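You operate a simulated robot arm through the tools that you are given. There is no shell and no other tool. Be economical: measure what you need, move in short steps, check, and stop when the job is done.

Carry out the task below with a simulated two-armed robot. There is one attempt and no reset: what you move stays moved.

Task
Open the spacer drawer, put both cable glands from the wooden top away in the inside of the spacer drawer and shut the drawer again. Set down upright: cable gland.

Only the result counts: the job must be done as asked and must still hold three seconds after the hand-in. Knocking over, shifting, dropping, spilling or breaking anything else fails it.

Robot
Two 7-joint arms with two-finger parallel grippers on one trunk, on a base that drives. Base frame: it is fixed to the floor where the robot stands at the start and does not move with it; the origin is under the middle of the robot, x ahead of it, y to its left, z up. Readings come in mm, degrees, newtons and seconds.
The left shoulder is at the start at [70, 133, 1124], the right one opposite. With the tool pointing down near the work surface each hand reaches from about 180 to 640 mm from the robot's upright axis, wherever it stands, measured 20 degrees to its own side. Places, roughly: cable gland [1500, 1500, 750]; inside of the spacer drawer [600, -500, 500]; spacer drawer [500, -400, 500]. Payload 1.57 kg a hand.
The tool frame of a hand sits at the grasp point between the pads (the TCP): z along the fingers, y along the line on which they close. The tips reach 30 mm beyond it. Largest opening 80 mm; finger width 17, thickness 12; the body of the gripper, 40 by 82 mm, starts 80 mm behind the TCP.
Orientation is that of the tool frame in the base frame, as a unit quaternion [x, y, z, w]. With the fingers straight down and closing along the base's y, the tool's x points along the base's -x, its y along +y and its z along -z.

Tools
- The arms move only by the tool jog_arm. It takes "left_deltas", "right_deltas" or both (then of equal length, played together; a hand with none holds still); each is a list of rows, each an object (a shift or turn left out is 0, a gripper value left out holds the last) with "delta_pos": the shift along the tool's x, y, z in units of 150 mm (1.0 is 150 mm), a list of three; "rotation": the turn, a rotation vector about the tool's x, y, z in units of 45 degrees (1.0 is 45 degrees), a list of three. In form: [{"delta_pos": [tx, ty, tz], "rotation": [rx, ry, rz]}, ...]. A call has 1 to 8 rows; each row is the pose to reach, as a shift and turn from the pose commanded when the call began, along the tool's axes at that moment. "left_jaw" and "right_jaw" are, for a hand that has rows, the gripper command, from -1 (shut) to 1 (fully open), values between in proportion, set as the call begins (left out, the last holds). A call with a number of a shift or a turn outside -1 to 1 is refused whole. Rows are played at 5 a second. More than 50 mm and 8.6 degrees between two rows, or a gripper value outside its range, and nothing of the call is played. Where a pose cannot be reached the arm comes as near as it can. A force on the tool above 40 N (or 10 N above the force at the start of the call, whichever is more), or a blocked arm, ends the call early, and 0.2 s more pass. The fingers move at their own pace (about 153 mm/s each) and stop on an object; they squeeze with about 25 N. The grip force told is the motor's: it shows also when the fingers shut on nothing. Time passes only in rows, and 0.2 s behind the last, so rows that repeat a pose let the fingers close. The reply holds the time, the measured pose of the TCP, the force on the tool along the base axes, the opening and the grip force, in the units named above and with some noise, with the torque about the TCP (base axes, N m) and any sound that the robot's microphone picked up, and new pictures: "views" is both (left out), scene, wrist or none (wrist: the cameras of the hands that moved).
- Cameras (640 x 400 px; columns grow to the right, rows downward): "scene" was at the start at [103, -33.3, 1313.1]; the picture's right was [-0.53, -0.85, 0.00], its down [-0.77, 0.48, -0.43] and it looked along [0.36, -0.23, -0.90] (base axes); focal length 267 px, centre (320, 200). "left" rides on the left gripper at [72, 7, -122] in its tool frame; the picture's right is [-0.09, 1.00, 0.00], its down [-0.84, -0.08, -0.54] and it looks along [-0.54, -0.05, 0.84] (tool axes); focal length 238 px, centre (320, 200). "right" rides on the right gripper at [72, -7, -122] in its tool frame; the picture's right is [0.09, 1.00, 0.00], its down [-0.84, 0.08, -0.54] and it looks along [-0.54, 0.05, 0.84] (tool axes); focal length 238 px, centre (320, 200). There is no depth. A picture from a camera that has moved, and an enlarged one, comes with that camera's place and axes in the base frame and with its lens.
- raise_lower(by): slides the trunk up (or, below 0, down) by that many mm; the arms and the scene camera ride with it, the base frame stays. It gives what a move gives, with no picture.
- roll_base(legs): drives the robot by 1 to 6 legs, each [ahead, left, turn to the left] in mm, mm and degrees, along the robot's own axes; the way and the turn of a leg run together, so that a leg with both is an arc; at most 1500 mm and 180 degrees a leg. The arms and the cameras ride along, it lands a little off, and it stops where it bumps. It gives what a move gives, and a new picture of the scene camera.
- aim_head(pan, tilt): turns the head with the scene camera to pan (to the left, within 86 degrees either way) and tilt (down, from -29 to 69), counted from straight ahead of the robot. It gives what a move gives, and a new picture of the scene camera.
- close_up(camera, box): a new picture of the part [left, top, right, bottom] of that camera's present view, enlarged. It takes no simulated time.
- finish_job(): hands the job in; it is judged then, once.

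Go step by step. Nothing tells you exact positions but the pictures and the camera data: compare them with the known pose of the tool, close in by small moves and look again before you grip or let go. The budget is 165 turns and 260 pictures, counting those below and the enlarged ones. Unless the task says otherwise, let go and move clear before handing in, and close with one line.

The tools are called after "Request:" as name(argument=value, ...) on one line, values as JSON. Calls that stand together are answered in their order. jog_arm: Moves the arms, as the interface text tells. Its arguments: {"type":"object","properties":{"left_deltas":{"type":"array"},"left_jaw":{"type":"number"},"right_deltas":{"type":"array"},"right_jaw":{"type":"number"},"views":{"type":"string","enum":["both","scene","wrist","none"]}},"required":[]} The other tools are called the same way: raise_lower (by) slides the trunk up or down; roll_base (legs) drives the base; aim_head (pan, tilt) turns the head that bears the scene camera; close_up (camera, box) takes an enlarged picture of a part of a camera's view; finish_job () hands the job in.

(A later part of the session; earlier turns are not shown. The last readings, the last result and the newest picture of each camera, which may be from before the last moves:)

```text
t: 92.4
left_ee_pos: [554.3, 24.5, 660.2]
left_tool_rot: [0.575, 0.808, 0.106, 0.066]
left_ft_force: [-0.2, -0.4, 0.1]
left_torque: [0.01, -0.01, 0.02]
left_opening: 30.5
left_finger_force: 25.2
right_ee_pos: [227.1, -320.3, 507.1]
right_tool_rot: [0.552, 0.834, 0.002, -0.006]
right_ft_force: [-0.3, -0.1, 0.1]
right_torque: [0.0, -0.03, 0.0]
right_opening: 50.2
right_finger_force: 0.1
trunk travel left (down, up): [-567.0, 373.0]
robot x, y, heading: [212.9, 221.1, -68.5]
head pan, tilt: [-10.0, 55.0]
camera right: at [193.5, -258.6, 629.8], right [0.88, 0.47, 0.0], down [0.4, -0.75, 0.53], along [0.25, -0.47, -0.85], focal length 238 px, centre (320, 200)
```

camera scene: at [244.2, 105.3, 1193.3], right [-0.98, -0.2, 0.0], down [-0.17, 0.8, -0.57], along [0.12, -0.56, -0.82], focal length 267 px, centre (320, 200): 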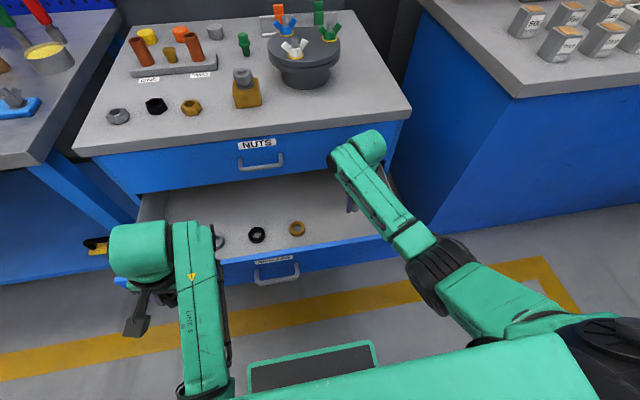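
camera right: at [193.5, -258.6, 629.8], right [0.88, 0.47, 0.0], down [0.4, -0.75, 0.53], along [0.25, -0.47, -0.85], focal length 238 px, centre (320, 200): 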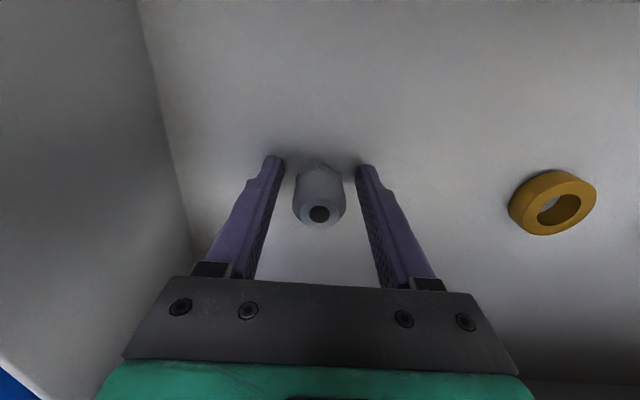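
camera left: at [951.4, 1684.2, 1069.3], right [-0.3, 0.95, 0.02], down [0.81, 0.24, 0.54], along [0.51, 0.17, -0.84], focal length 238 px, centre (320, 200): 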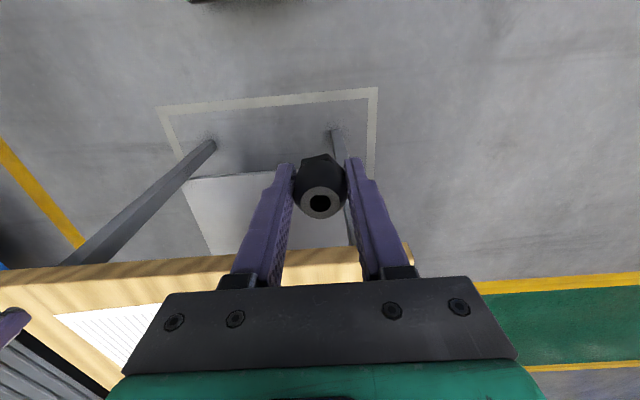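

The grey gland stands upright and free. Raise the trunk 200 mm straight up and check.

Request:
raise_lower(by=200)

Request:
jog_arm(right_deltas=[{"delta_pos": [0, 0, 0]}], views="both")

```text
t: 94.6
left_ee_pos: [554.0, 22.5, 859.6]
left_tool_rot: [0.576, 0.808, 0.105, 0.066]
left_ft_force: [-0.3, 0.9, -0.1]
left_torque: [-0.02, 0.01, 0.01]
left_opening: 30.5
left_finger_force: 25.1
right_ee_pos: [226.2, -321.4, 708.7]
right_tool_rot: [0.551, 0.834, 0.001, -0.006]
right_ft_force: [-0.4, 0.2, 0.6]
right_torque: [-0.01, -0.01, -0.01]
right_opening: 49.9
right_finger_force: 0.0
trunk travel left (down, up): [-767.0, 173.0]
robot x, y, heading: [213.2, 226.3, -68.2]
head pan, tilt: [-10.0, 55.0]
```

```text
t: 95.0
left_ee_pos: [553.3, 24.5, 861.2]
left_tool_rot: [0.575, 0.809, 0.105, 0.067]
left_ft_force: [-0.1, -0.5, -0.8]
left_torque: [0.01, 0.0, 0.01]
left_opening: 30.6
left_finger_force: 24.9
right_ee_pos: [227.5, -320.9, 708.3]
right_tool_rot: [0.552, 0.834, 0.001, -0.005]
right_ft_force: [0.7, 0.8, -0.5]
right_torque: [-0.02, -0.03, -0.03]
right_opening: 50.0
right_finger_force: 0.0
trunk travel left (down, up): [-767.0, 173.0]
robot x, y, heading: [209.4, 222.4, -68.6]
head pan, tilt: [-10.0, 55.0]
camera scene: at [244.2, 105.4, 1393.3], right [-0.98, -0.2, 0.0], down [-0.17, 0.8, -0.57], along [0.12, -0.56, -0.82], focal length 267 px, centre (320, 200)
camera right: at [193.6, -258.8, 830.3], right [0.88, 0.47, 0.0], down [0.4, -0.74, 0.53], along [0.25, -0.47, -0.85], focal length 238 px, centre (320, 200)
```

scene: 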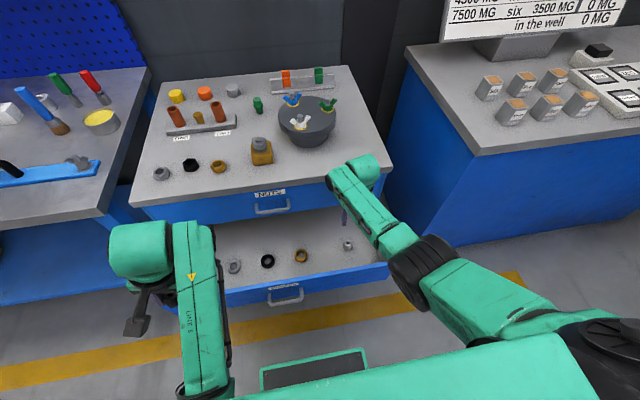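
right: 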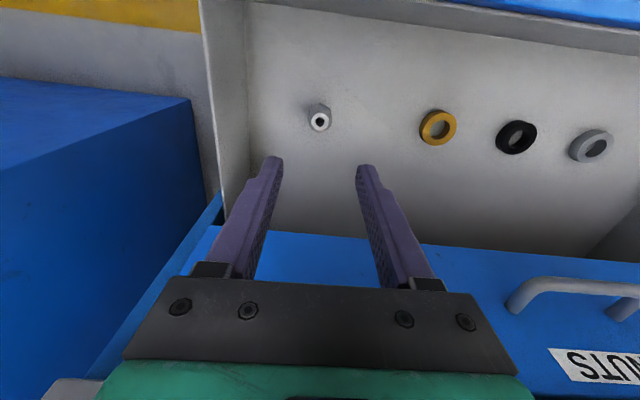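

Grey gland stands in the drawer. Now back off, then re-level the left hand and retract the right.

Request:
roll_base(legs=[[-250, 0, 0]])

Request:
jog_arm(left_deltas=[{"delta_pos": [-0.2, 0, 0], "rotation": [0.08, 0, 0]}, {"delta_pos": [-0.4, 0, 0], "rotation": [0.16, 0, 0]}, {"delta_pos": [-0.6, 0, 0], "rotation": [0.24, 0, 0]}, {"delta_pos": [-0.85, 0, 0], "rotation": [0.318, 0, 0]}, {"delta_pos": [-0.85, 0, 0], "rotation": [0.318, 0, 0]}], right_deltas=[{"delta_pos": [0.2, 0, 0]}, {"delta_pos": [0.4, 0, 0]}, {"delta_pos": [0.6, 0, 0]}, {"delta_pos": [0.8, 0, 0]}, {"delta_pos": [0.9, -0.2, 0]}], views="scene")

```text
t: 96.8
left_ee_pos: [462.4, 256.1, 859.9]
left_tool_rot: [0.574, 0.81, 0.105, 0.066]
left_ft_force: [-0.2, 0.8, 0.0]
left_torque: [-0.02, 0.0, 0.01]
left_opening: 30.5
left_finger_force: 24.9
right_ee_pos: [136.2, -88.8, 706.9]
right_tool_rot: [0.55, 0.835, 0.001, -0.006]
right_ft_force: [-0.2, 1.2, -0.3]
right_torque: [-0.02, 0.0, -0.02]
right_opening: 49.8
right_finger_force: 0.0
trunk travel left (down, up): [-767.0, 173.0]
robot x, y, heading: [115.5, 454.9, -68.2]
head pan, tilt: [-10.0, 55.0]
camera scene: at [152.4, 336.7, 1393.2], right [-0.98, -0.21, 0.0], down [-0.17, 0.8, -0.57], along [0.12, -0.56, -0.82], focal length 267 px, centre (320, 200)
```

scene: 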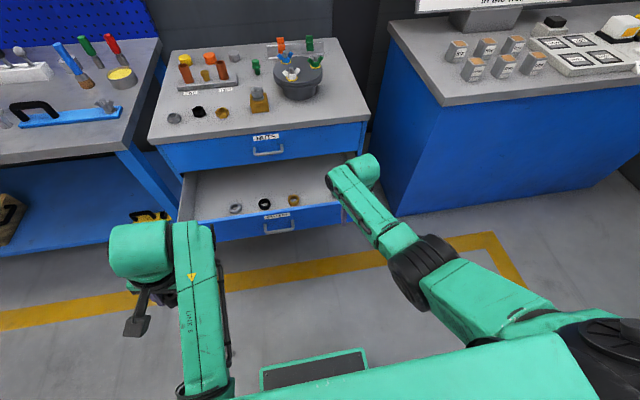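

```text
t: 98.0
left_ee_pos: [510.9, 138.2, 861.1]
left_tool_rot: [0.575, 0.818, 0.01, 0.0]
left_ft_force: [-0.2, 0.5, -1.2]
left_torque: [-0.01, -0.01, -0.01]
left_opening: 30.4
left_finger_force: 25.3
right_ee_pos: [56.0, 23.4, 711.0]
right_tool_rot: [0.55, 0.835, 0.002, -0.005]
right_ft_force: [-0.2, -0.8, 0.7]
right_torque: [0.01, -0.02, 0.03]
right_opening: 50.0
right_finger_force: 0.0
trunk travel left (down, up): [-767.0, 173.0]
robot x, y, heading: [116.2, 454.8, -68.0]
head pan, tilt: [-10.0, 55.0]
camera scene: at [150.1, 338.1, 1393.4], right [-0.98, -0.21, 0.0], down [-0.17, 0.8, -0.57], along [0.12, -0.56, -0.82], focal length 267 px, centre (320, 200)
```

scene: 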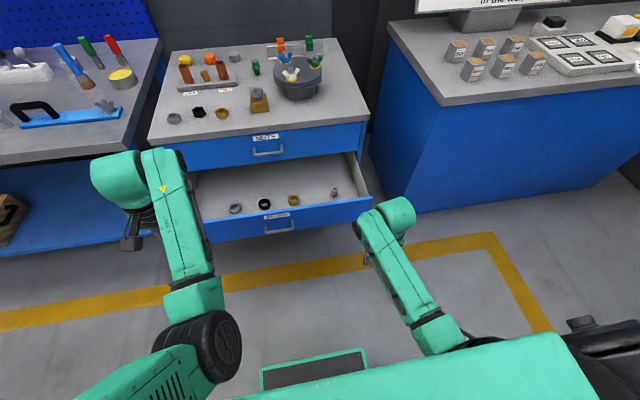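

Left hand is level. Move it toward the centre and lift the right hand for clearance.

Request:
jog_arm(left_deltas=[{"delta_pos": [0, -0.2, 0]}, {"delta_pos": [0, -0.4, 0]}, {"delta_pos": [0, -0.6, 0]}, {"delta_pos": [0, -0.8, 0]}], right_deltas=[{"delta_pos": [0, 0, -0.2]}, {"delta_pos": [0, 0, -0.4]}, {"delta_pos": [0, 0, -0.6]}, {"delta_pos": [0, 0, -0.8]}], views="none")

```text
t: 98.8
left_ee_pos: [504.5, 101.6, 899.3]
left_tool_rot: [0.547, 0.833, 0.033, 0.079]
left_ft_force: [0.2, -0.6, 0.0]
left_torque: [0.01, -0.01, 0.0]
left_opening: 30.8
left_finger_force: 25.3
right_ee_pos: [55.4, 22.4, 792.7]
right_tool_rot: [0.549, 0.836, 0.002, -0.006]
right_ft_force: [-0.4, -0.1, 0.9]
right_torque: [0.0, 0.0, 0.0]
right_opening: 50.3
right_finger_force: 0.0
trunk travel left (down, up): [-767.0, 173.0]
robot x, y, heading: [117.9, 454.2, -68.0]
head pan, tilt: [-10.0, 55.0]
stopped in row 4 (left hand): the arm was blocked; the commanded pose is now the measured one
```

The left arm hit a joint limit going inward, so I return it to its level pose; I'll offset the base instead.

Request:
jog_arm(left_deltas=[{"delta_pos": [0.08, 0.03, 0.08], "rotation": [0.06, 0.04, 0]}, {"delta_pos": [0.16, 0.06, 0.16], "rotation": [0.12, 0.08, 0]}, {"delta_pos": [0.23, 0.1, 0.25], "rotation": [0.18, 0.122, 0]}, {"delta_pos": [0.23, 0.1, 0.25], "rotation": [0.18, 0.122, 0]}], views="wrist")

```text
t: 99.8
left_ee_pos: [508.2, 138.3, 859.8]
left_tool_rot: [0.55, 0.835, 0.0, -0.002]
left_ft_force: [-0.4, 0.4, -1.3]
left_torque: [0.0, 0.0, 0.0]
left_opening: 30.4
left_finger_force: 24.9
right_ee_pos: [57.0, 23.3, 794.1]
right_tool_rot: [0.55, 0.835, 0.001, -0.005]
right_ft_force: [-0.1, -0.1, 0.1]
right_torque: [0.01, -0.03, 0.01]
right_opening: 50.1
right_finger_force: 0.0
trunk travel left (down, up): [-767.0, 173.0]
robot x, y, heading: [116.4, 454.3, -68.0]
head pan, tilt: [-10.0, 55.0]
camera left: at [487.9, 206.2, 981.6], right [0.95, 0.31, 0.0], down [0.26, -0.8, 0.54], along [0.16, -0.51, -0.84], focal length 238 px, centre (320, 200)
```

left: 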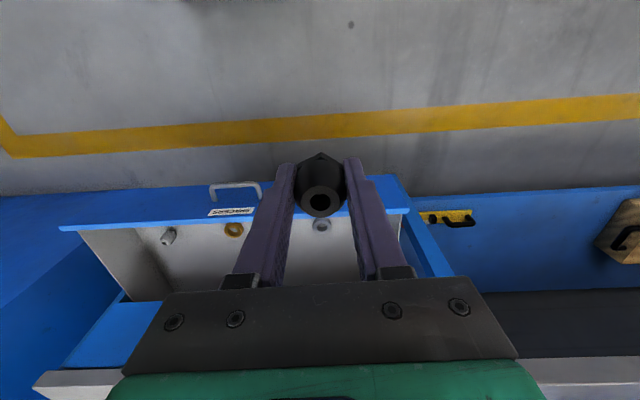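

Level again with the black gland held. Drive right 350 mm, then check before moving in.

Request:
jog_arm(right_deltas=[{"delta_pos": [0.12, 0, 0]}, {"delta_pos": [0.25, 0, 0]}, {"delta_pos": [0.35, 0, 0]}], views="none")

Request:
roll_base(legs=[[0, -350, 0], [200, 0, 0]])

```text
t: 100.6
left_ee_pos: [508.8, 137.2, 859.8]
left_tool_rot: [0.55, 0.835, -0.001, -0.002]
left_ft_force: [-0.5, -0.3, -0.2]
left_torque: [-0.03, 0.01, 0.02]
left_opening: 30.4
left_finger_force: 25.0
right_ee_pos: [34.6, 69.4, 794.7]
right_tool_rot: [0.55, 0.835, 0.001, -0.005]
right_ft_force: [0.4, 0.5, 0.2]
right_torque: [0.02, 0.0, -0.01]
right_opening: 50.0
right_finger_force: 0.0
trunk travel left (down, up): [-767.0, 173.0]
robot x, y, heading: [116.1, 452.0, -68.0]
head pan, tilt: [-10.0, 55.0]
```

```text
t: 104.1
left_ee_pos: [257.3, -181.4, 859.5]
left_tool_rot: [0.552, 0.834, 0.0, -0.002]
left_ft_force: [0.4, 0.1, -0.2]
left_torque: [0.0, 0.03, 0.01]
left_opening: 30.5
left_finger_force: 25.6
right_ee_pos: [-217.8, -244.8, 793.0]
right_tool_rot: [0.551, 0.834, 0.002, -0.005]
right_ft_force: [0.5, -0.5, 0.6]
right_torque: [0.01, 0.0, 0.03]
right_opening: 49.8
right_finger_force: 0.0
trunk travel left (down, up): [-767.0, 173.0]
robot x, y, heading: [-134.6, 138.3, -68.4]
head pan, tilt: [-10.0, 55.0]
camera scene: at [-99.1, 20.1, 1393.4], right [-0.98, -0.2, 0.0], down [-0.17, 0.8, -0.57], along [0.12, -0.56, -0.82], focal length 267 px, centre (320, 200)
```

scene: 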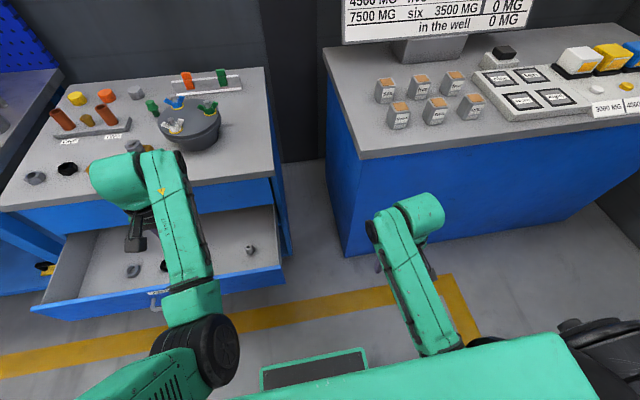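

Drive forward 119 mm and lower the trunk 150.

Request:
roll_base(legs=[[119, 0, 0]])

Request:
raise_lower(by=-170)

Request:
jog_arm(left_deltas=[{"delta_pos": [0, 0, 0]}], views="both")

```text
t: 105.3
left_ee_pos: [302.0, -292.0, 860.8]
left_tool_rot: [0.55, 0.835, 0.0, -0.001]
left_ft_force: [0.0, 0.1, -0.3]
left_torque: [-0.01, -0.02, -0.02]
left_opening: 30.7
left_finger_force: 24.7
right_ee_pos: [-170.7, -358.2, 793.9]
right_tool_rot: [0.55, 0.835, 0.002, -0.005]
right_ft_force: [0.3, -0.8, 0.4]
right_torque: [0.05, -0.01, -0.03]
right_opening: 49.9
right_finger_force: 0.0
trunk travel left (down, up): [-767.0, 173.0]
robot x, y, heading: [-89.6, 22.4, -68.3]
head pan, tilt: [-10.0, 55.0]
camera scene: at [-54.1, -91.5, 1393.4], right [-0.98, -0.2, 0.0], down [-0.17, 0.8, -0.57], along [0.12, -0.56, -0.82], focal length 267 px, centre (320, 200)
```

scene: 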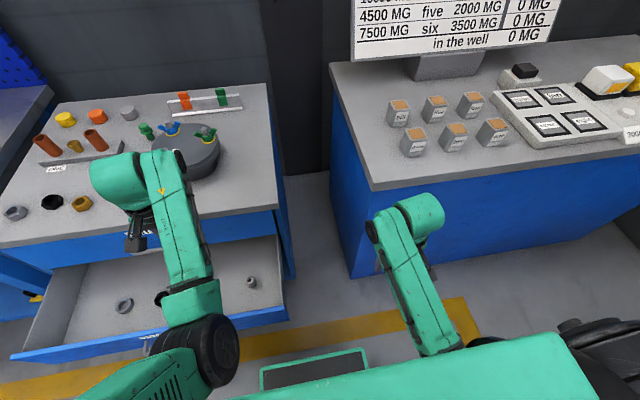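

```text
t: 107.3
left_ee_pos: [302.7, -290.8, 689.4]
left_tool_rot: [0.551, 0.835, 0.0, -0.001]
left_ft_force: [-0.4, 1.1, -0.7]
left_torque: [-0.01, 0.06, -0.01]
left_opening: 30.6
left_finger_force: 25.1
right_ee_pos: [-172.0, -358.0, 623.1]
right_tool_rot: [0.55, 0.835, 0.002, -0.006]
right_ft_force: [-0.4, -0.3, 0.8]
right_torque: [0.03, 0.01, 0.0]
right_opening: 50.2
right_finger_force: 0.1
trunk travel left (down, up): [-597.0, 343.0]
robot x, y, heading: [-85.6, 25.6, -68.2]
head pan, tilt: [-10.0, 55.0]
```

```text
t: 107.7
left_ee_pos: [302.1, -292.3, 690.4]
left_tool_rot: [0.55, 0.835, 0.0, -0.001]
left_ft_force: [0.4, -0.6, 0.2]
left_torque: [0.02, 0.03, 0.02]
left_opening: 30.5
left_finger_force: 25.4
right_ee_pos: [-172.0, -358.7, 625.1]
right_tool_rot: [0.55, 0.835, 0.002, -0.005]
right_ft_force: [0.2, 0.3, -1.0]
right_torque: [-0.01, 0.01, 0.03]
right_opening: 49.8
right_finger_force: 0.1
trunk travel left (down, up): [-597.0, 343.0]
robot x, y, heading: [-88.9, 24.3, -68.3]
head pan, tilt: [-10.0, 55.0]
camera scene: at [-53.8, -92.4, 1223.3], right [-0.98, -0.2, 0.0], down [-0.17, 0.8, -0.57], along [0.12, -0.56, -0.82], focal length 267 px, centre (320, 200)
camera left: at [282.7, -223.9, 812.3], right [0.95, 0.31, 0.0], down [0.26, -0.8, 0.54], along [0.16, -0.52, -0.84], focal length 238 px, centre (320, 200)
```

scene: 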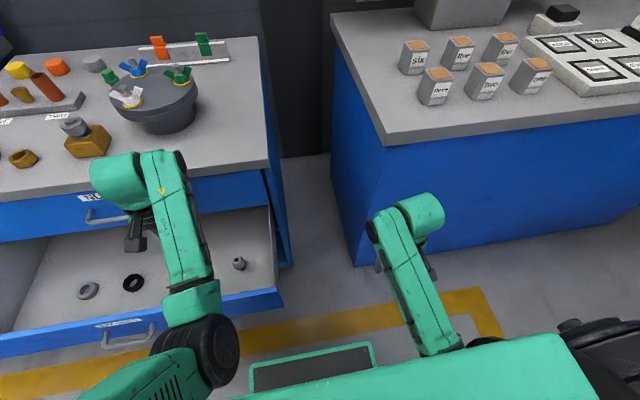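
left: 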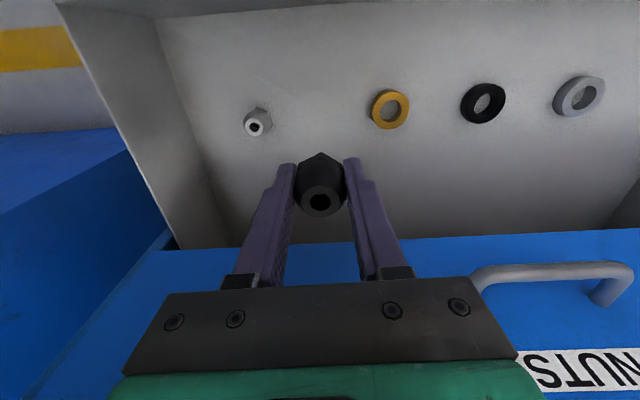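

The drop spot lies between the grey gland and the orange ring. Shift 7 mm toward the ring and lower 150 mm.

Request:
jog_arm(left_deltas=[{"delta_pos": [0, 0.05, 0]}], views="none")

Request:
raise_lower(by=-150)

Request:
jog_arm(left_deltas=[{"delta_pos": [0, 0, 0.05]}, {"delta_pos": [0, 0, 0.1]}], views="wrist")

```text
t: 108.1
left_ee_pos: [310.5, -289.7, 689.3]
left_tool_rot: [0.55, 0.835, 0.0, -0.001]
left_ft_force: [0.5, 0.4, -0.3]
left_torque: [0.01, -0.01, 0.03]
left_opening: 30.4
left_finger_force: 24.9
right_ee_pos: [-172.6, -358.7, 624.4]
right_tool_rot: [0.551, 0.835, 0.001, -0.006]
right_ft_force: [-0.3, -0.8, 0.3]
right_torque: [0.01, 0.0, -0.02]
right_opening: 50.0
right_finger_force: 0.0
trunk travel left (down, up): [-597.0, 343.0]
robot x, y, heading: [-89.8, 27.1, -68.3]
head pan, tilt: [-10.0, 55.0]
```

```text
t: 109.8
left_ee_pos: [308.6, -288.7, 541.1]
left_tool_rot: [0.55, 0.835, 0.0, -0.001]
left_ft_force: [-0.5, 0.7, -0.7]
left_torque: [0.0, -0.02, 0.0]
left_opening: 30.6
left_finger_force: 25.0
right_ee_pos: [-171.2, -358.1, 473.5]
right_tool_rot: [0.55, 0.835, 0.002, -0.006]
right_ft_force: [0.7, -0.1, -0.2]
right_torque: [0.02, 0.01, -0.02]
right_opening: 49.8
right_finger_force: 0.0
trunk travel left (down, up): [-447.0, 493.0]
robot x, y, heading: [-90.0, 25.4, -68.3]
head pan, tilt: [-10.0, 55.0]
```

```text
t: 110.4
left_ee_pos: [309.9, -290.7, 524.3]
left_tool_rot: [0.55, 0.835, 0.0, -0.001]
left_ft_force: [-0.6, -0.1, 0.3]
left_torque: [0.01, -0.03, 0.02]
left_opening: 30.8
left_finger_force: 25.1
right_ee_pos: [-171.1, -358.0, 474.5]
right_tool_rot: [0.55, 0.835, 0.002, -0.006]
right_ft_force: [-0.1, 0.6, 0.2]
right_torque: [0.01, -0.04, 0.0]
right_opening: 50.0
right_finger_force: 0.0
trunk travel left (down, up): [-447.0, 493.0]
robot x, y, heading: [-88.0, 26.8, -68.2]
head pan, tilt: [-10.0, 55.0]
camera left: at [289.4, -221.6, 646.7], right [0.95, 0.31, 0.0], down [0.26, -0.8, 0.54], along [0.16, -0.52, -0.84], focal length 238 px, centre (320, 200)
```

left: 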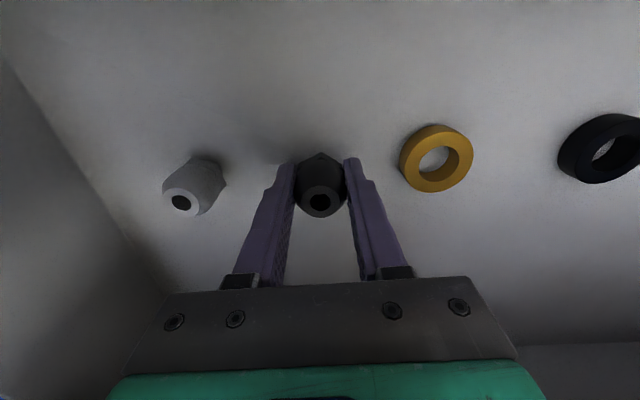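

Request:
jog_arm(left_deltas=[{"delta_pos": [0, 0, 0.03]}, {"delta_pos": [0, 0, 0.06]}, {"delta_pos": [0, 0, 0.09]}], views="none")

```text
t: 111.2
left_ee_pos: [309.9, -289.1, 512.0]
left_tool_rot: [0.551, 0.834, 0.0, 0.001]
left_ft_force: [0.8, 0.8, 12.3]
left_torque: [0.01, -0.04, 0.01]
left_opening: 30.6
left_finger_force: 24.8
right_ee_pos: [-172.3, -358.4, 474.0]
right_tool_rot: [0.55, 0.835, 0.002, -0.006]
right_ft_force: [0.1, 0.6, -0.1]
right_torque: [0.02, 0.01, 0.01]
right_opening: 50.1
right_finger_force: 0.1
trunk travel left (down, up): [-447.0, 493.0]
robot x, y, heading: [-90.0, 27.9, -68.2]
head pan, tilt: [-10.0, 55.0]
```

Contact (12 N). Open the left gripper to about 48 mm.

Request:
jog_arm(left_deltas=[{"delta_pos": [0, 0, 0]}, {"delta_pos": [0, 0, 0]}], left_jaw=0.2, views="wrist")

```text
t: 111.8
left_ee_pos: [309.2, -288.7, 510.5]
left_tool_rot: [0.551, 0.834, 0.0, -0.001]
left_ft_force: [0.1, 0.0, 0.2]
left_torque: [0.03, -0.01, -0.02]
left_opening: 48.1
left_finger_force: 0.1
right_ee_pos: [-170.9, -360.2, 474.3]
right_tool_rot: [0.551, 0.835, 0.001, -0.006]
right_ft_force: [-0.2, 0.0, -0.8]
right_torque: [0.04, 0.0, -0.03]
right_opening: 49.8
right_finger_force: 0.0
trunk travel left (down, up): [-447.0, 493.0]
robot x, y, heading: [-89.3, 26.1, -67.9]
head pan, tilt: [-10.0, 55.0]
camera left: at [289.1, -221.2, 632.7], right [0.95, 0.31, 0.0], down [0.26, -0.8, 0.54], along [0.16, -0.51, -0.84], focal length 238 px, centre (320, 200)
```

left: 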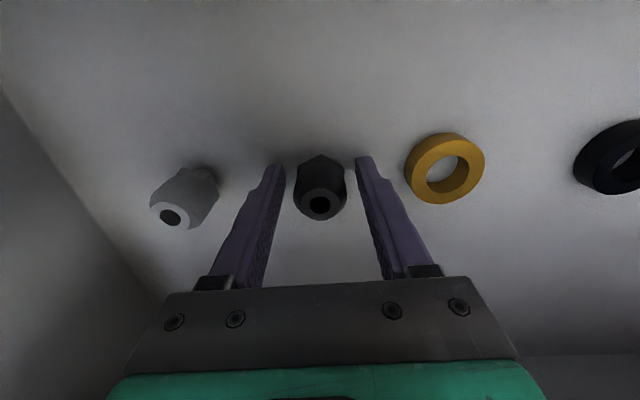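

Black gland stands upright too. Raise straight up, back away, and check both.

Request:
raise_lower(by=220)

Request:
jog_arm(left_deltas=[{"delta_pos": [0, 0, 0]}], views="wrist")

Request:
roll_base(legs=[[-350, 0, 0]])

```text
t: 114.1
left_ee_pos: [309.6, -290.2, 731.7]
left_tool_rot: [0.55, 0.835, -0.001, -0.002]
left_ft_force: [-0.3, -0.4, -0.1]
left_torque: [-0.01, -0.01, 0.0]
left_opening: 48.2
left_finger_force: 0.0
right_ee_pos: [-171.1, -359.3, 693.2]
right_tool_rot: [0.55, 0.835, 0.002, -0.006]
right_ft_force: [0.6, 0.2, -0.2]
right_torque: [0.03, 0.02, -0.01]
right_opening: 50.1
right_finger_force: 0.1
trunk travel left (down, up): [-667.0, 273.0]
robot x, y, heading: [-86.0, 23.7, -68.3]
head pan, tilt: [-10.0, 55.0]
```

```text
t: 114.5
left_ee_pos: [309.2, -290.5, 730.0]
left_tool_rot: [0.55, 0.835, 0.0, -0.002]
left_ft_force: [-0.7, 0.2, -0.2]
left_torque: [0.01, -0.02, -0.02]
left_opening: 48.2
left_finger_force: 0.1
right_ee_pos: [-171.2, -359.2, 693.3]
right_tool_rot: [0.55, 0.835, 0.001, -0.006]
right_ft_force: [0.9, -0.4, -0.2]
right_torque: [0.03, -0.01, 0.0]
right_opening: 49.8
right_finger_force: 0.1
trunk travel left (down, up): [-667.0, 273.0]
robot x, y, heading: [-89.2, 25.6, -68.4]
head pan, tilt: [-10.0, 55.0]
camera left: at [289.0, -221.2, 852.9], right [0.95, 0.31, 0.0], down [0.26, -0.8, 0.54], along [0.16, -0.52, -0.84], focal length 238 px, centre (320, 200)
```

left: 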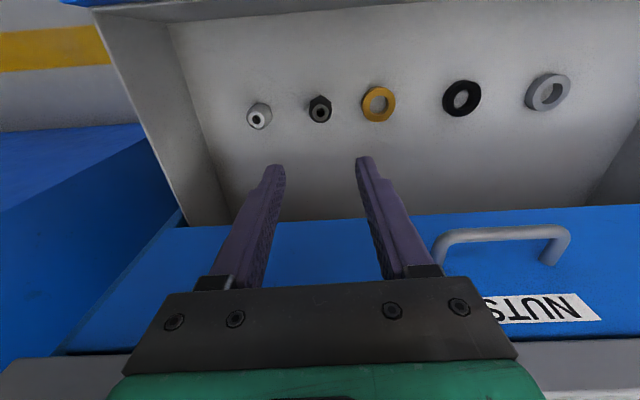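

```text
t: 116.8
left_ee_pos: [180.3, 34.0, 730.7]
left_tool_rot: [0.55, 0.835, 0.0, -0.001]
left_ft_force: [-0.1, -0.2, 0.0]
left_torque: [0.0, 0.04, 0.03]
left_opening: 47.9
left_finger_force: 0.1
right_ee_pos: [-300.1, -36.2, 693.1]
right_tool_rot: [0.55, 0.835, 0.002, -0.006]
right_ft_force: [-0.1, -1.0, 0.0]
right_torque: [0.01, 0.01, 0.01]
right_opening: 49.8
right_finger_force: 0.1
trunk travel left (down, up): [-667.0, 273.0]
robot x, y, heading: [-220.7, 344.7, -68.0]
head pan, tilt: [-10.0, 55.0]
camera scene: at [-183.0, 230.5, 1293.3], right [-0.98, -0.21, 0.0], down [-0.17, 0.8, -0.57], along [0.12, -0.56, -0.82], focal length 267 px, centre (320, 200)
```

scene: 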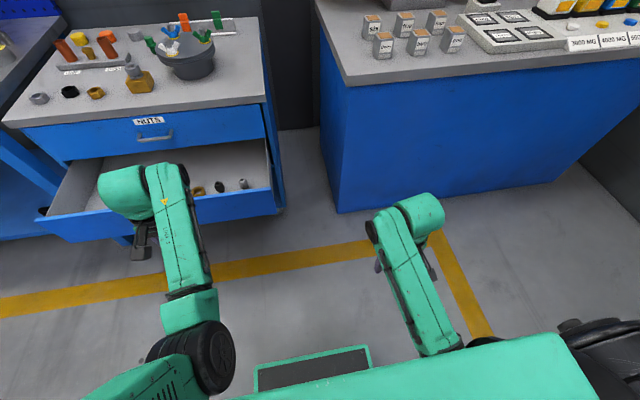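

Both glands stand upright in the drawer with the nuts untouched. Now shut and pitch the left gripper 45° forward to push the drawer panel closed.

Request:
jog_arm(left_deltas=[{"delta_pos": [0.07, 0, 0], "rotation": [0, -0.167, 0]}, {"delta_pos": [0.13, 0, 0], "rotation": [0, -0.333, 0]}, {"delta_pos": [0.2, 0, 0], "rotation": [0, -0.5, 0]}, {"delta_pos": [0.27, 0, 0], "rotation": [0, -0.667, 0]}, {"delta_pos": [0.33, 0, 0], "rotation": [0, -0.833, 0]}, {"delta_pos": [0.4, 0, 0], "rotation": [0, -1, 0]}], left_jaw=-1, views="none")

Request:
roll_base(legs=[[100, 60, 0]])

```text
t: 118.2
left_ee_pos: [186.7, 85.1, 745.9]
left_tool_rot: [0.55, 0.746, -0.165, 0.336]
left_ft_force: [-1.1, 0.5, 0.7]
left_torque: [-0.01, 0.0, 0.0]
left_opening: 0.0
left_finger_force: 21.3
right_ee_pos: [-299.7, -36.0, 695.7]
right_tool_rot: [0.55, 0.835, 0.002, -0.006]
right_ft_force: [-0.3, -0.1, -0.5]
right_torque: [-0.01, -0.01, 0.0]
right_opening: 49.8
right_finger_force: 0.0
trunk travel left (down, up): [-667.0, 273.0]
robot x, y, heading: [-216.3, 347.4, -68.5]
head pan, tilt: [-10.0, 55.0]
stopped in row 6 (left hand): the arm was blocked; the commanded pose is now the measured one
```

```text
t: 119.4
left_ee_pos: [279.9, 15.5, 744.5]
left_tool_rot: [0.55, 0.747, -0.164, 0.335]
left_ft_force: [0.6, -0.1, -0.1]
left_torque: [0.0, 0.01, 0.02]
left_opening: 0.0
left_finger_force: 21.2
right_ee_pos: [-204.5, -104.6, 694.3]
right_tool_rot: [0.549, 0.836, 0.002, -0.007]
right_ft_force: [0.7, -0.3, -0.3]
right_torque: [-0.06, -0.02, -0.02]
right_opening: 50.3
right_finger_force: 0.1
trunk travel left (down, up): [-667.0, 273.0]
robot x, y, heading: [-123.9, 276.4, -68.0]
head pan, tilt: [-10.0, 55.0]
camera scene: at [-89.2, 160.5, 1293.3], right [-0.98, -0.21, 0.0], down [-0.17, 0.8, -0.57], along [0.12, -0.56, -0.82], focal length 267 px, centre (320, 200)
```

scene: 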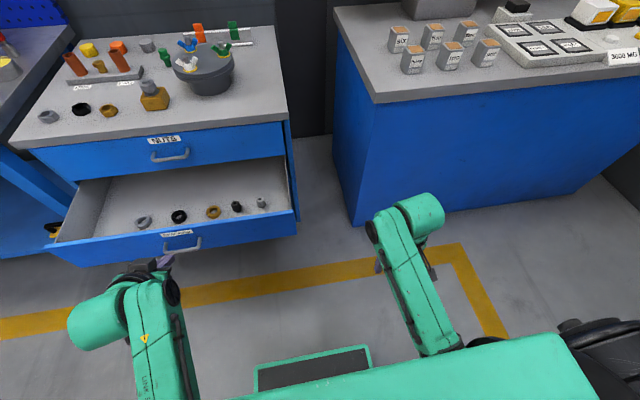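

Lower the trunk so the fingertips face the panel just right of its handle, and approach to about 30 mm.

Request:
raise_lower(by=-170)

Request:
roll_base(legs=[[120, -28, 0]])

Request:
jog_arm(left_deltas=[{"delta_pos": [0, 0, 0]}], views="wrist")

```text
t: 121.3
left_ee_pos: [278.7, 14.4, 575.8]
left_tool_rot: [0.549, 0.747, -0.165, 0.337]
left_ft_force: [0.1, -0.3, -0.3]
left_torque: [0.02, 0.03, 0.0]
left_opening: 0.1
left_finger_force: 20.9
right_ee_pos: [-205.1, -106.7, 524.6]
right_tool_rot: [0.549, 0.836, 0.002, -0.006]
right_ft_force: [-0.1, -0.2, -0.7]
right_torque: [0.0, 0.0, 0.01]
right_opening: 50.3
right_finger_force: 0.1
trunk travel left (down, up): [-497.0, 443.0]
robot x, y, heading: [-127.3, 279.3, -68.0]
head pan, tilt: [-10.0, 55.0]
```

```text
t: 122.6
left_ee_pos: [298.8, -107.6, 575.9]
left_tool_rot: [0.55, 0.747, -0.165, 0.336]
left_ft_force: [-0.1, -0.2, -0.3]
left_torque: [0.02, 0.04, 0.05]
left_opening: 0.0
left_finger_force: 21.0
right_ee_pos: [-187.9, -228.9, 522.7]
right_tool_rot: [0.549, 0.836, 0.002, -0.006]
right_ft_force: [-0.4, 0.6, 0.3]
right_torque: [0.01, -0.03, 0.02]
right_opening: 50.0
right_finger_force: 0.0
trunk travel left (down, up): [-497.0, 443.0]
robot x, y, heading: [-104.3, 156.1, -68.2]
head pan, tilt: [-10.0, 55.0]
camera scene: at [-70.4, 37.8, 1123.2], right [-0.98, -0.21, 0.0], down [-0.17, 0.8, -0.57], along [0.12, -0.56, -0.82], focal length 267 px, centre (320, 200)
```

scene: 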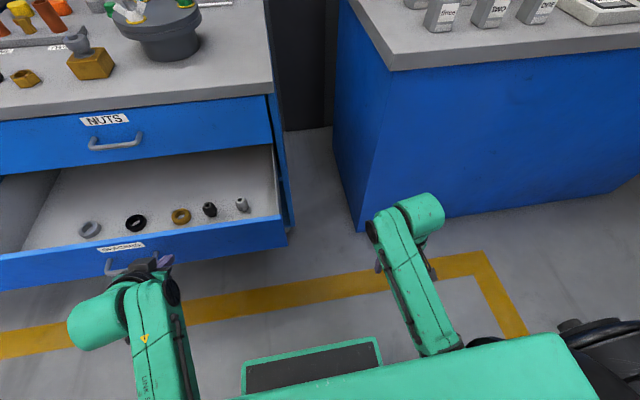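

```text
t: 123.0
left_ee_pos: [298.8, -106.6, 575.0]
left_tool_rot: [0.55, 0.747, -0.165, 0.337]
left_ft_force: [0.0, -0.1, -0.2]
left_torque: [-0.04, 0.03, 0.02]
left_opening: 0.0
left_finger_force: 21.1
right_ee_pos: [-187.7, -227.8, 524.9]
right_tool_rot: [0.55, 0.835, 0.002, -0.006]
right_ft_force: [-0.5, 0.2, 0.6]
right_torque: [-0.01, -0.01, 0.02]
right_opening: 50.2
right_finger_force: 0.1
trunk travel left (down, up): [-497.0, 443.0]
robot x, y, heading: [-103.7, 155.5, -67.9]
head pan, tilt: [-10.0, 55.0]
camera left: at [255.6, 21.7, 615.0], right [0.94, 0.27, 0.19], down [-0.11, -0.29, 0.95], along [0.31, -0.92, -0.24], focal length 238 px, centre (320, 200)
```

left: 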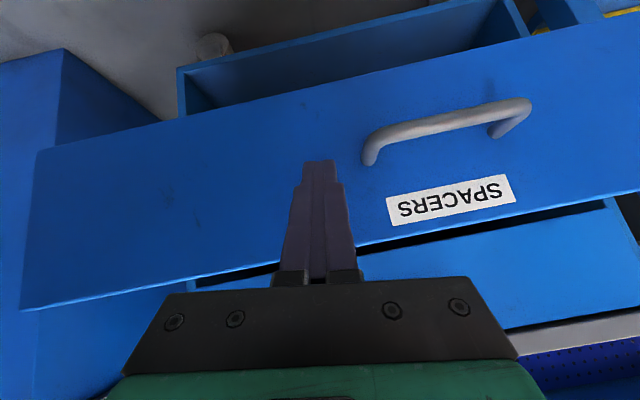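

The fingertips point at bare panel beside the handle. Push slowly along the drawer direction.

Request:
jog_arm(left_deltas=[{"delta_pos": [-0.048, 0.002, 0.046]}, {"delta_pos": [-0.096, 0.004, 0.092]}, {"delta_pos": [-0.135, 0.005, 0.128]}, {"delta_pos": [-0.164, 0.007, 0.156]}, {"delta_pos": [-0.193, 0.008, 0.183]}, {"delta_pos": [-0.222, 0.009, 0.211]}, {"delta_pos": [-0.256, 0.01, 0.243]}, {"delta_pos": [-0.29, 0.012, 0.275]}], views="both")

```text
t: 124.8
left_ee_pos: [322.0, -162.0, 574.9]
left_tool_rot: [0.551, 0.746, -0.166, 0.336]
left_ft_force: [0.0, 0.0, -0.8]
left_torque: [0.0, -0.03, 0.01]
left_opening: 0.0
left_finger_force: 21.4
right_ee_pos: [-186.6, -228.2, 524.4]
right_tool_rot: [0.55, 0.835, 0.002, -0.006]
right_ft_force: [0.0, -0.4, -0.6]
right_torque: [0.0, 0.05, 0.01]
right_opening: 49.9
right_finger_force: 0.0
trunk travel left (down, up): [-497.0, 443.0]
robot x, y, heading: [-106.7, 158.8, -68.1]
head pan, tilt: [-10.0, 55.0]
camera scene: at [-70.6, 38.8, 1123.3], right [-0.98, -0.21, 0.0], down [-0.17, 0.8, -0.57], along [0.12, -0.56, -0.82], focal length 267 px, centre (320, 200)
camera left: at [278.6, -33.7, 615.2], right [0.94, 0.27, 0.19], down [-0.1, -0.29, 0.95], along [0.31, -0.92, -0.24], focal length 238 px, centre (320, 200)
```

scene: 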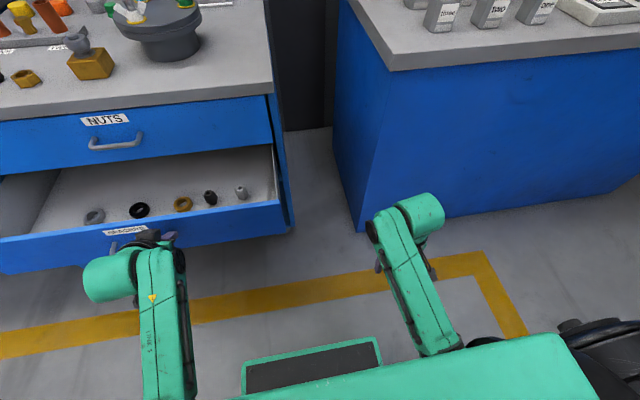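
left: 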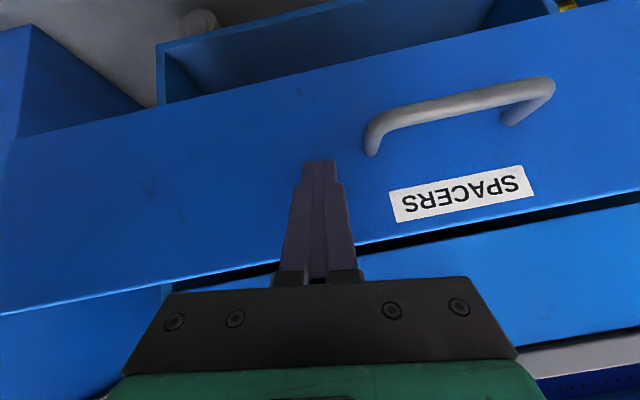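

The drawer is moving with low force and the glands stand. Continue, 80 mm.

Request:
jog_arm(left_deltas=[{"delta_pos": [-0.048, 0.002, 0.046]}, {"delta_pos": [-0.097, 0.004, 0.092]}, {"delta_pos": [-0.145, 0.006, 0.138]}, {"delta_pos": [-0.193, 0.008, 0.183]}, {"delta_pos": [-0.241, 0.01, 0.229]}, {"delta_pos": [-0.29, 0.012, 0.275]}, {"delta_pos": [-0.338, 0.014, 0.321]}, {"delta_pos": [-0.386, 0.015, 0.367]}], views="scene")

```text
t: 126.6
left_ee_pos: [351.2, -236.5, 575.3]
left_tool_rot: [0.55, 0.747, -0.165, 0.335]
left_ft_force: [0.1, 0.7, -0.6]
left_torque: [0.0, 0.01, -0.01]
left_opening: 0.0
left_finger_force: 20.9
right_ee_pos: [-186.6, -227.0, 523.9]
right_tool_rot: [0.55, 0.835, 0.002, -0.007]
right_ft_force: [-0.9, -0.5, -0.1]
right_torque: [0.05, 0.03, -0.03]
right_opening: 50.1
right_finger_force: 0.0
trunk travel left (down, up): [-497.0, 443.0]
robot x, y, heading: [-104.0, 155.9, -67.9]
head pan, tilt: [-10.0, 55.0]
camera scene: at [-70.5, 38.6, 1123.3], right [-0.98, -0.21, 0.0], down [-0.17, 0.8, -0.57], along [0.12, -0.56, -0.82], focal length 267 px, centre (320, 200)
```

scene: 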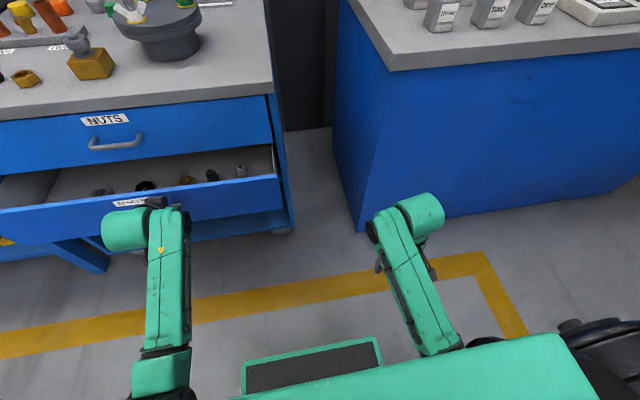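

Request:
jog_arm(left_deltas=[{"delta_pos": [-0.048, 0.002, 0.046]}, {"delta_pos": [-0.097, 0.004, 0.092]}, {"delta_pos": [-0.145, 0.006, 0.138]}, {"delta_pos": [-0.193, 0.008, 0.183]}, {"delta_pos": [-0.241, 0.01, 0.229]}, {"delta_pos": [-0.29, 0.012, 0.275]}, {"delta_pos": [-0.338, 0.014, 0.321]}, {"delta_pos": [-0.386, 0.015, 0.367]}], views="both")

```text
t: 128.4
left_ee_pos: [381.7, -311.3, 577.0]
left_tool_rot: [0.55, 0.747, -0.164, 0.336]
left_ft_force: [0.0, -0.4, 0.1]
left_torque: [0.03, 0.01, 0.0]
left_opening: 0.0
left_finger_force: 21.8
right_ee_pos: [-187.4, -227.3, 523.0]
right_tool_rot: [0.551, 0.835, 0.002, -0.006]
right_ft_force: [-0.1, 0.6, -0.7]
right_torque: [0.0, -0.01, 0.0]
right_opening: 50.1
right_finger_force: 0.1
trunk travel left (down, up): [-497.0, 443.0]
robot x, y, heading: [-103.1, 154.2, -68.3]
head pan, tilt: [-10.0, 55.0]
camera scene: at [-70.5, 38.6, 1123.3], right [-0.98, -0.21, 0.0], down [-0.17, 0.8, -0.57], along [0.12, -0.56, -0.82], focal length 267 px, centre (320, 200)
camera left: at [337.8, -182.4, 616.0], right [0.94, 0.27, 0.19], down [-0.1, -0.29, 0.95], along [0.31, -0.92, -0.24], focal length 238 px, centre (320, 200)
```

scene: 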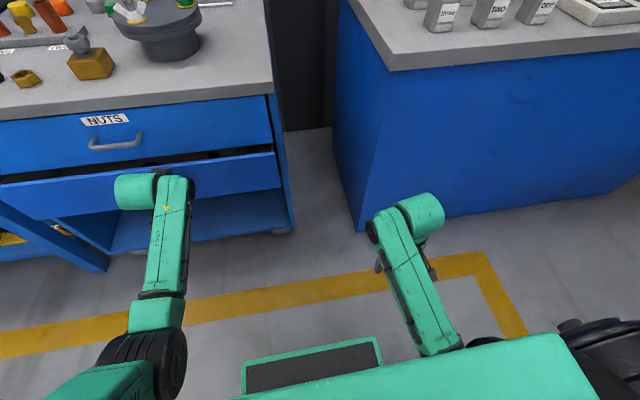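
left: 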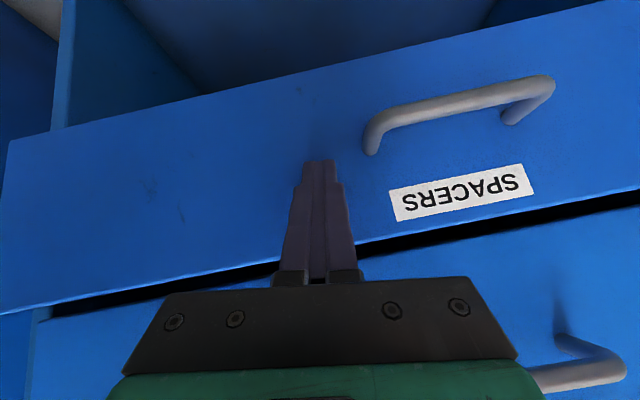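

About 45 mm left. Push more slowly to closure.

Request:
jog_arm(left_deltas=[{"delta_pos": [-0.029, 0.001, 0.028]}, {"delta_pos": [-0.058, 0.002, 0.055]}, {"delta_pos": [-0.087, 0.004, 0.083]}, {"delta_pos": [-0.116, 0.005, 0.11]}, {"delta_pos": [-0.145, 0.006, 0.138]}, {"delta_pos": [-0.169, 0.007, 0.161]}, {"delta_pos": [-0.188, 0.008, 0.179]}, {"delta_pos": [-0.207, 0.008, 0.197]}], views="both")

```text
t: 130.1
left_ee_pos: [393.6, -340.4, 573.7]
left_tool_rot: [0.55, 0.751, -0.159, 0.33]
left_ft_force: [-8.9, 17.0, 7.5]
left_torque: [0.16, 0.01, 0.01]
left_opening: 0.1
left_finger_force: 21.4
right_ee_pos: [-188.4, -225.7, 524.2]
right_tool_rot: [0.548, 0.836, 0.001, -0.004]
right_ft_force: [0.5, -0.9, -0.1]
right_torque: [0.03, -0.02, 0.02]
right_opening: 49.9
right_finger_force: 0.2
trunk travel left (down, up): [-497.0, 443.0]
robot x, y, heading: [-106.1, 159.8, -68.2]
head pan, tilt: [-10.0, 55.0]
stopped in row 8 (left hand): the force on the tool passed its limit at 45 N (the readings are from after the stop); the commanded pose is now the measured one
camera scene: at [-73.2, 42.9, 1123.9], right [-0.98, -0.21, 0.0], down [-0.17, 0.8, -0.58], along [0.12, -0.56, -0.82], focal length 267 px, centre (320, 200)
camera left: at [349.6, -213.4, 615.1], right [0.94, 0.28, 0.19], down [-0.1, -0.3, 0.95], along [0.32, -0.91, -0.26], focal length 238 px, centre (320, 200)
```

scene: 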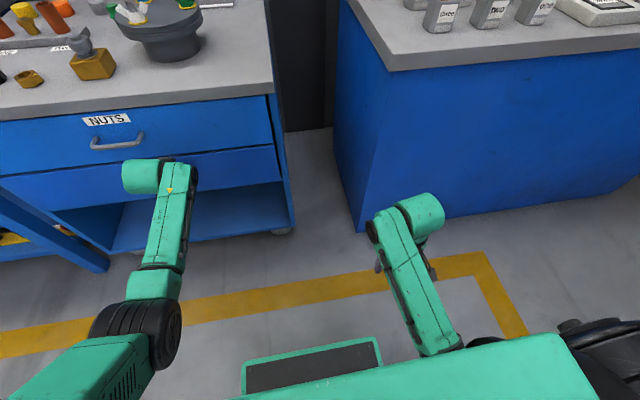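
left: 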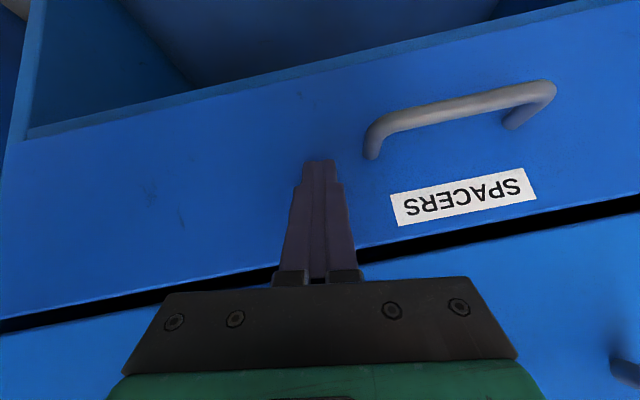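

The drawer hit its stop with force. Back off and check that it is flush.

Request:
roll_base(legs=[[-250, 0, 0]])

Request:
aim_head(pan=20, tilt=40)

```text
t: 131.9
left_ee_pos: [299.6, -115.6, 571.9]
left_tool_rot: [0.552, 0.748, -0.163, 0.331]
left_ft_force: [-0.5, 0.1, -0.7]
left_torque: [0.01, 0.04, -0.02]
left_opening: 0.0
left_finger_force: 21.3
right_ee_pos: [-282.0, 5.9, 523.9]
right_tool_rot: [0.551, 0.834, 0.001, -0.005]
right_ft_force: [-0.6, -0.4, -0.2]
right_torque: [0.01, 0.02, -0.03]
right_opening: 50.1
right_finger_force: 0.0
trunk travel left (down, up): [-497.0, 443.0]
robot x, y, heading: [-200.8, 389.2, -68.3]
head pan, tilt: [-10.0, 55.0]
camera scene: at [-164.5, 271.4, 1123.4], right [-0.98, -0.2, 0.0], down [-0.17, 0.8, -0.57], along [0.12, -0.56, -0.82], focal length 267 px, centre (320, 200)
```

scene: 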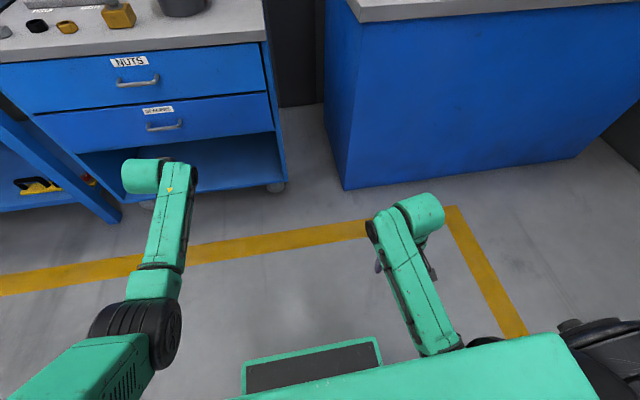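

```text
t: 132.9
left_ee_pos: [298.9, -115.3, 571.0]
left_tool_rot: [0.552, 0.748, -0.162, 0.331]
left_ft_force: [0.9, 0.2, 0.0]
left_torque: [-0.01, -0.01, 0.0]
left_opening: 0.0
left_finger_force: 21.6
right_ee_pos: [-281.9, 5.3, 524.1]
right_tool_rot: [0.551, 0.834, 0.002, -0.006]
right_ft_force: [0.1, 0.3, 1.0]
right_torque: [0.01, 0.0, 0.02]
right_opening: 50.1
right_finger_force: 0.0
trunk travel left (down, up): [-497.0, 443.0]
robot x, y, heading: [-199.3, 389.9, -68.3]
head pan, tilt: [20.0, 40.0]
camera scene: at [-122.3, 277.8, 1143.9], right [-0.75, -0.66, 0.0], down [-0.43, 0.48, -0.77], along [0.51, -0.57, -0.64], focal length 267 px, centre (320, 200)
```

scene: 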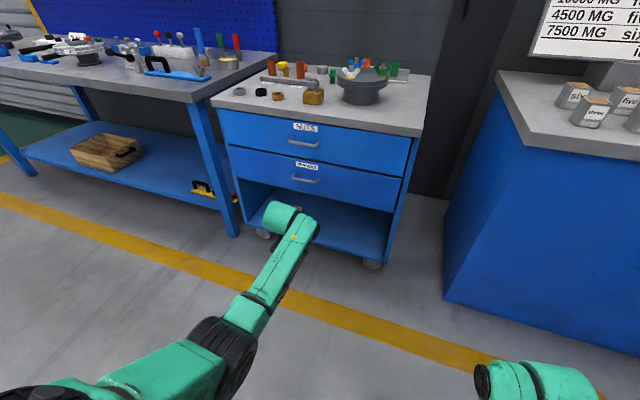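

Request:
close_up(camera="scene", box=[350, 110, 430, 220])

Request:
close_up(camera="scene", box=[210, 70, 430, 220])

```text
3.64 times, centred on (390, 165) of scene
camera zoom: at [-122.3, 277.8, 1143.9], right [-0.75, -0.66, 0.0], down [-0.43, 0.48, -0.77], along [0.51, -0.57, -0.64], focal length 972 px, centre (66, 327)
```

zoom: 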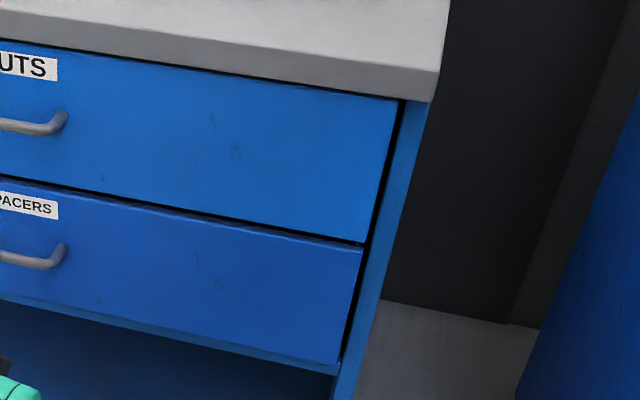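

```text
2.67 times, centred on (320, 145) of scene
camera zoom: at [-122.3, 277.8, 1143.9], right [-0.75, -0.66, 0.0], down [-0.43, 0.48, -0.77], along [0.51, -0.57, -0.64], focal length 713 px, centre (320, 347)
```

zoom: 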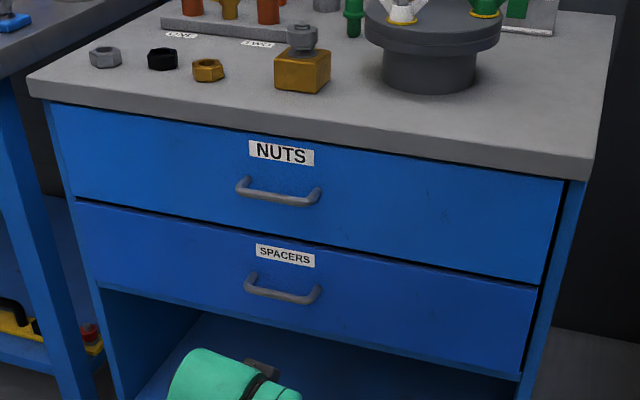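

Request:
close_up(camera="scene", box=[376, 160, 408, 180])

Request:
close_up(camera="scene", box=[216, 135, 248, 155])

```text
16.00 times, centred on (392, 170) of scene
camera zoom: at [-122.3, 277.8, 1143.9], right [-0.75, -0.66, 0.0], down [-0.43, 0.48, -0.77], along [0.51, -0.57, -0.64], focal length 4278 px, centre (-832, 680)
```

zoom: 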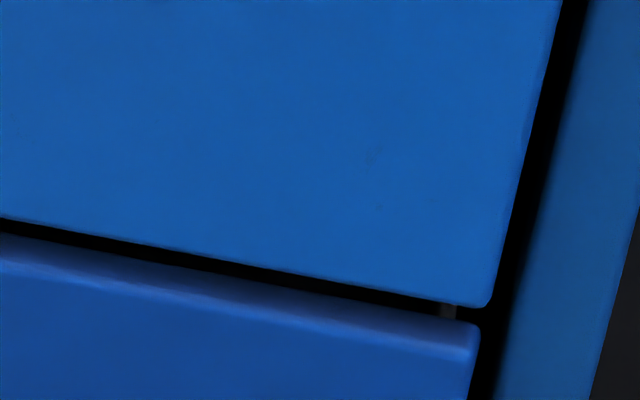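

```text
16.00 times, centred on (232, 145) of scene
camera zoom: at [-122.3, 277.8, 1143.9], right [-0.75, -0.66, 0.0], down [-0.43, 0.48, -0.77], along [0.51, -0.57, -0.64], focal length 4278 px, centre (1728, 1080)
```

zoom: 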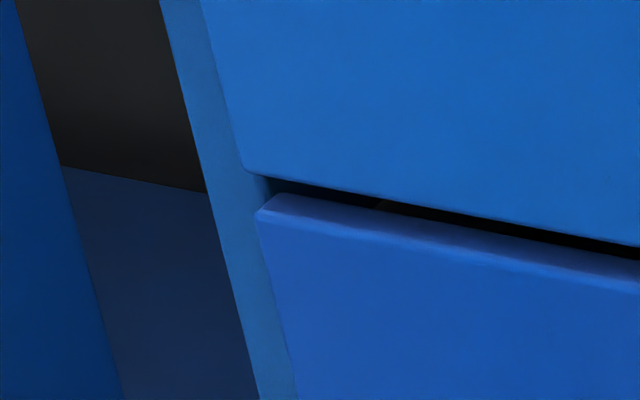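

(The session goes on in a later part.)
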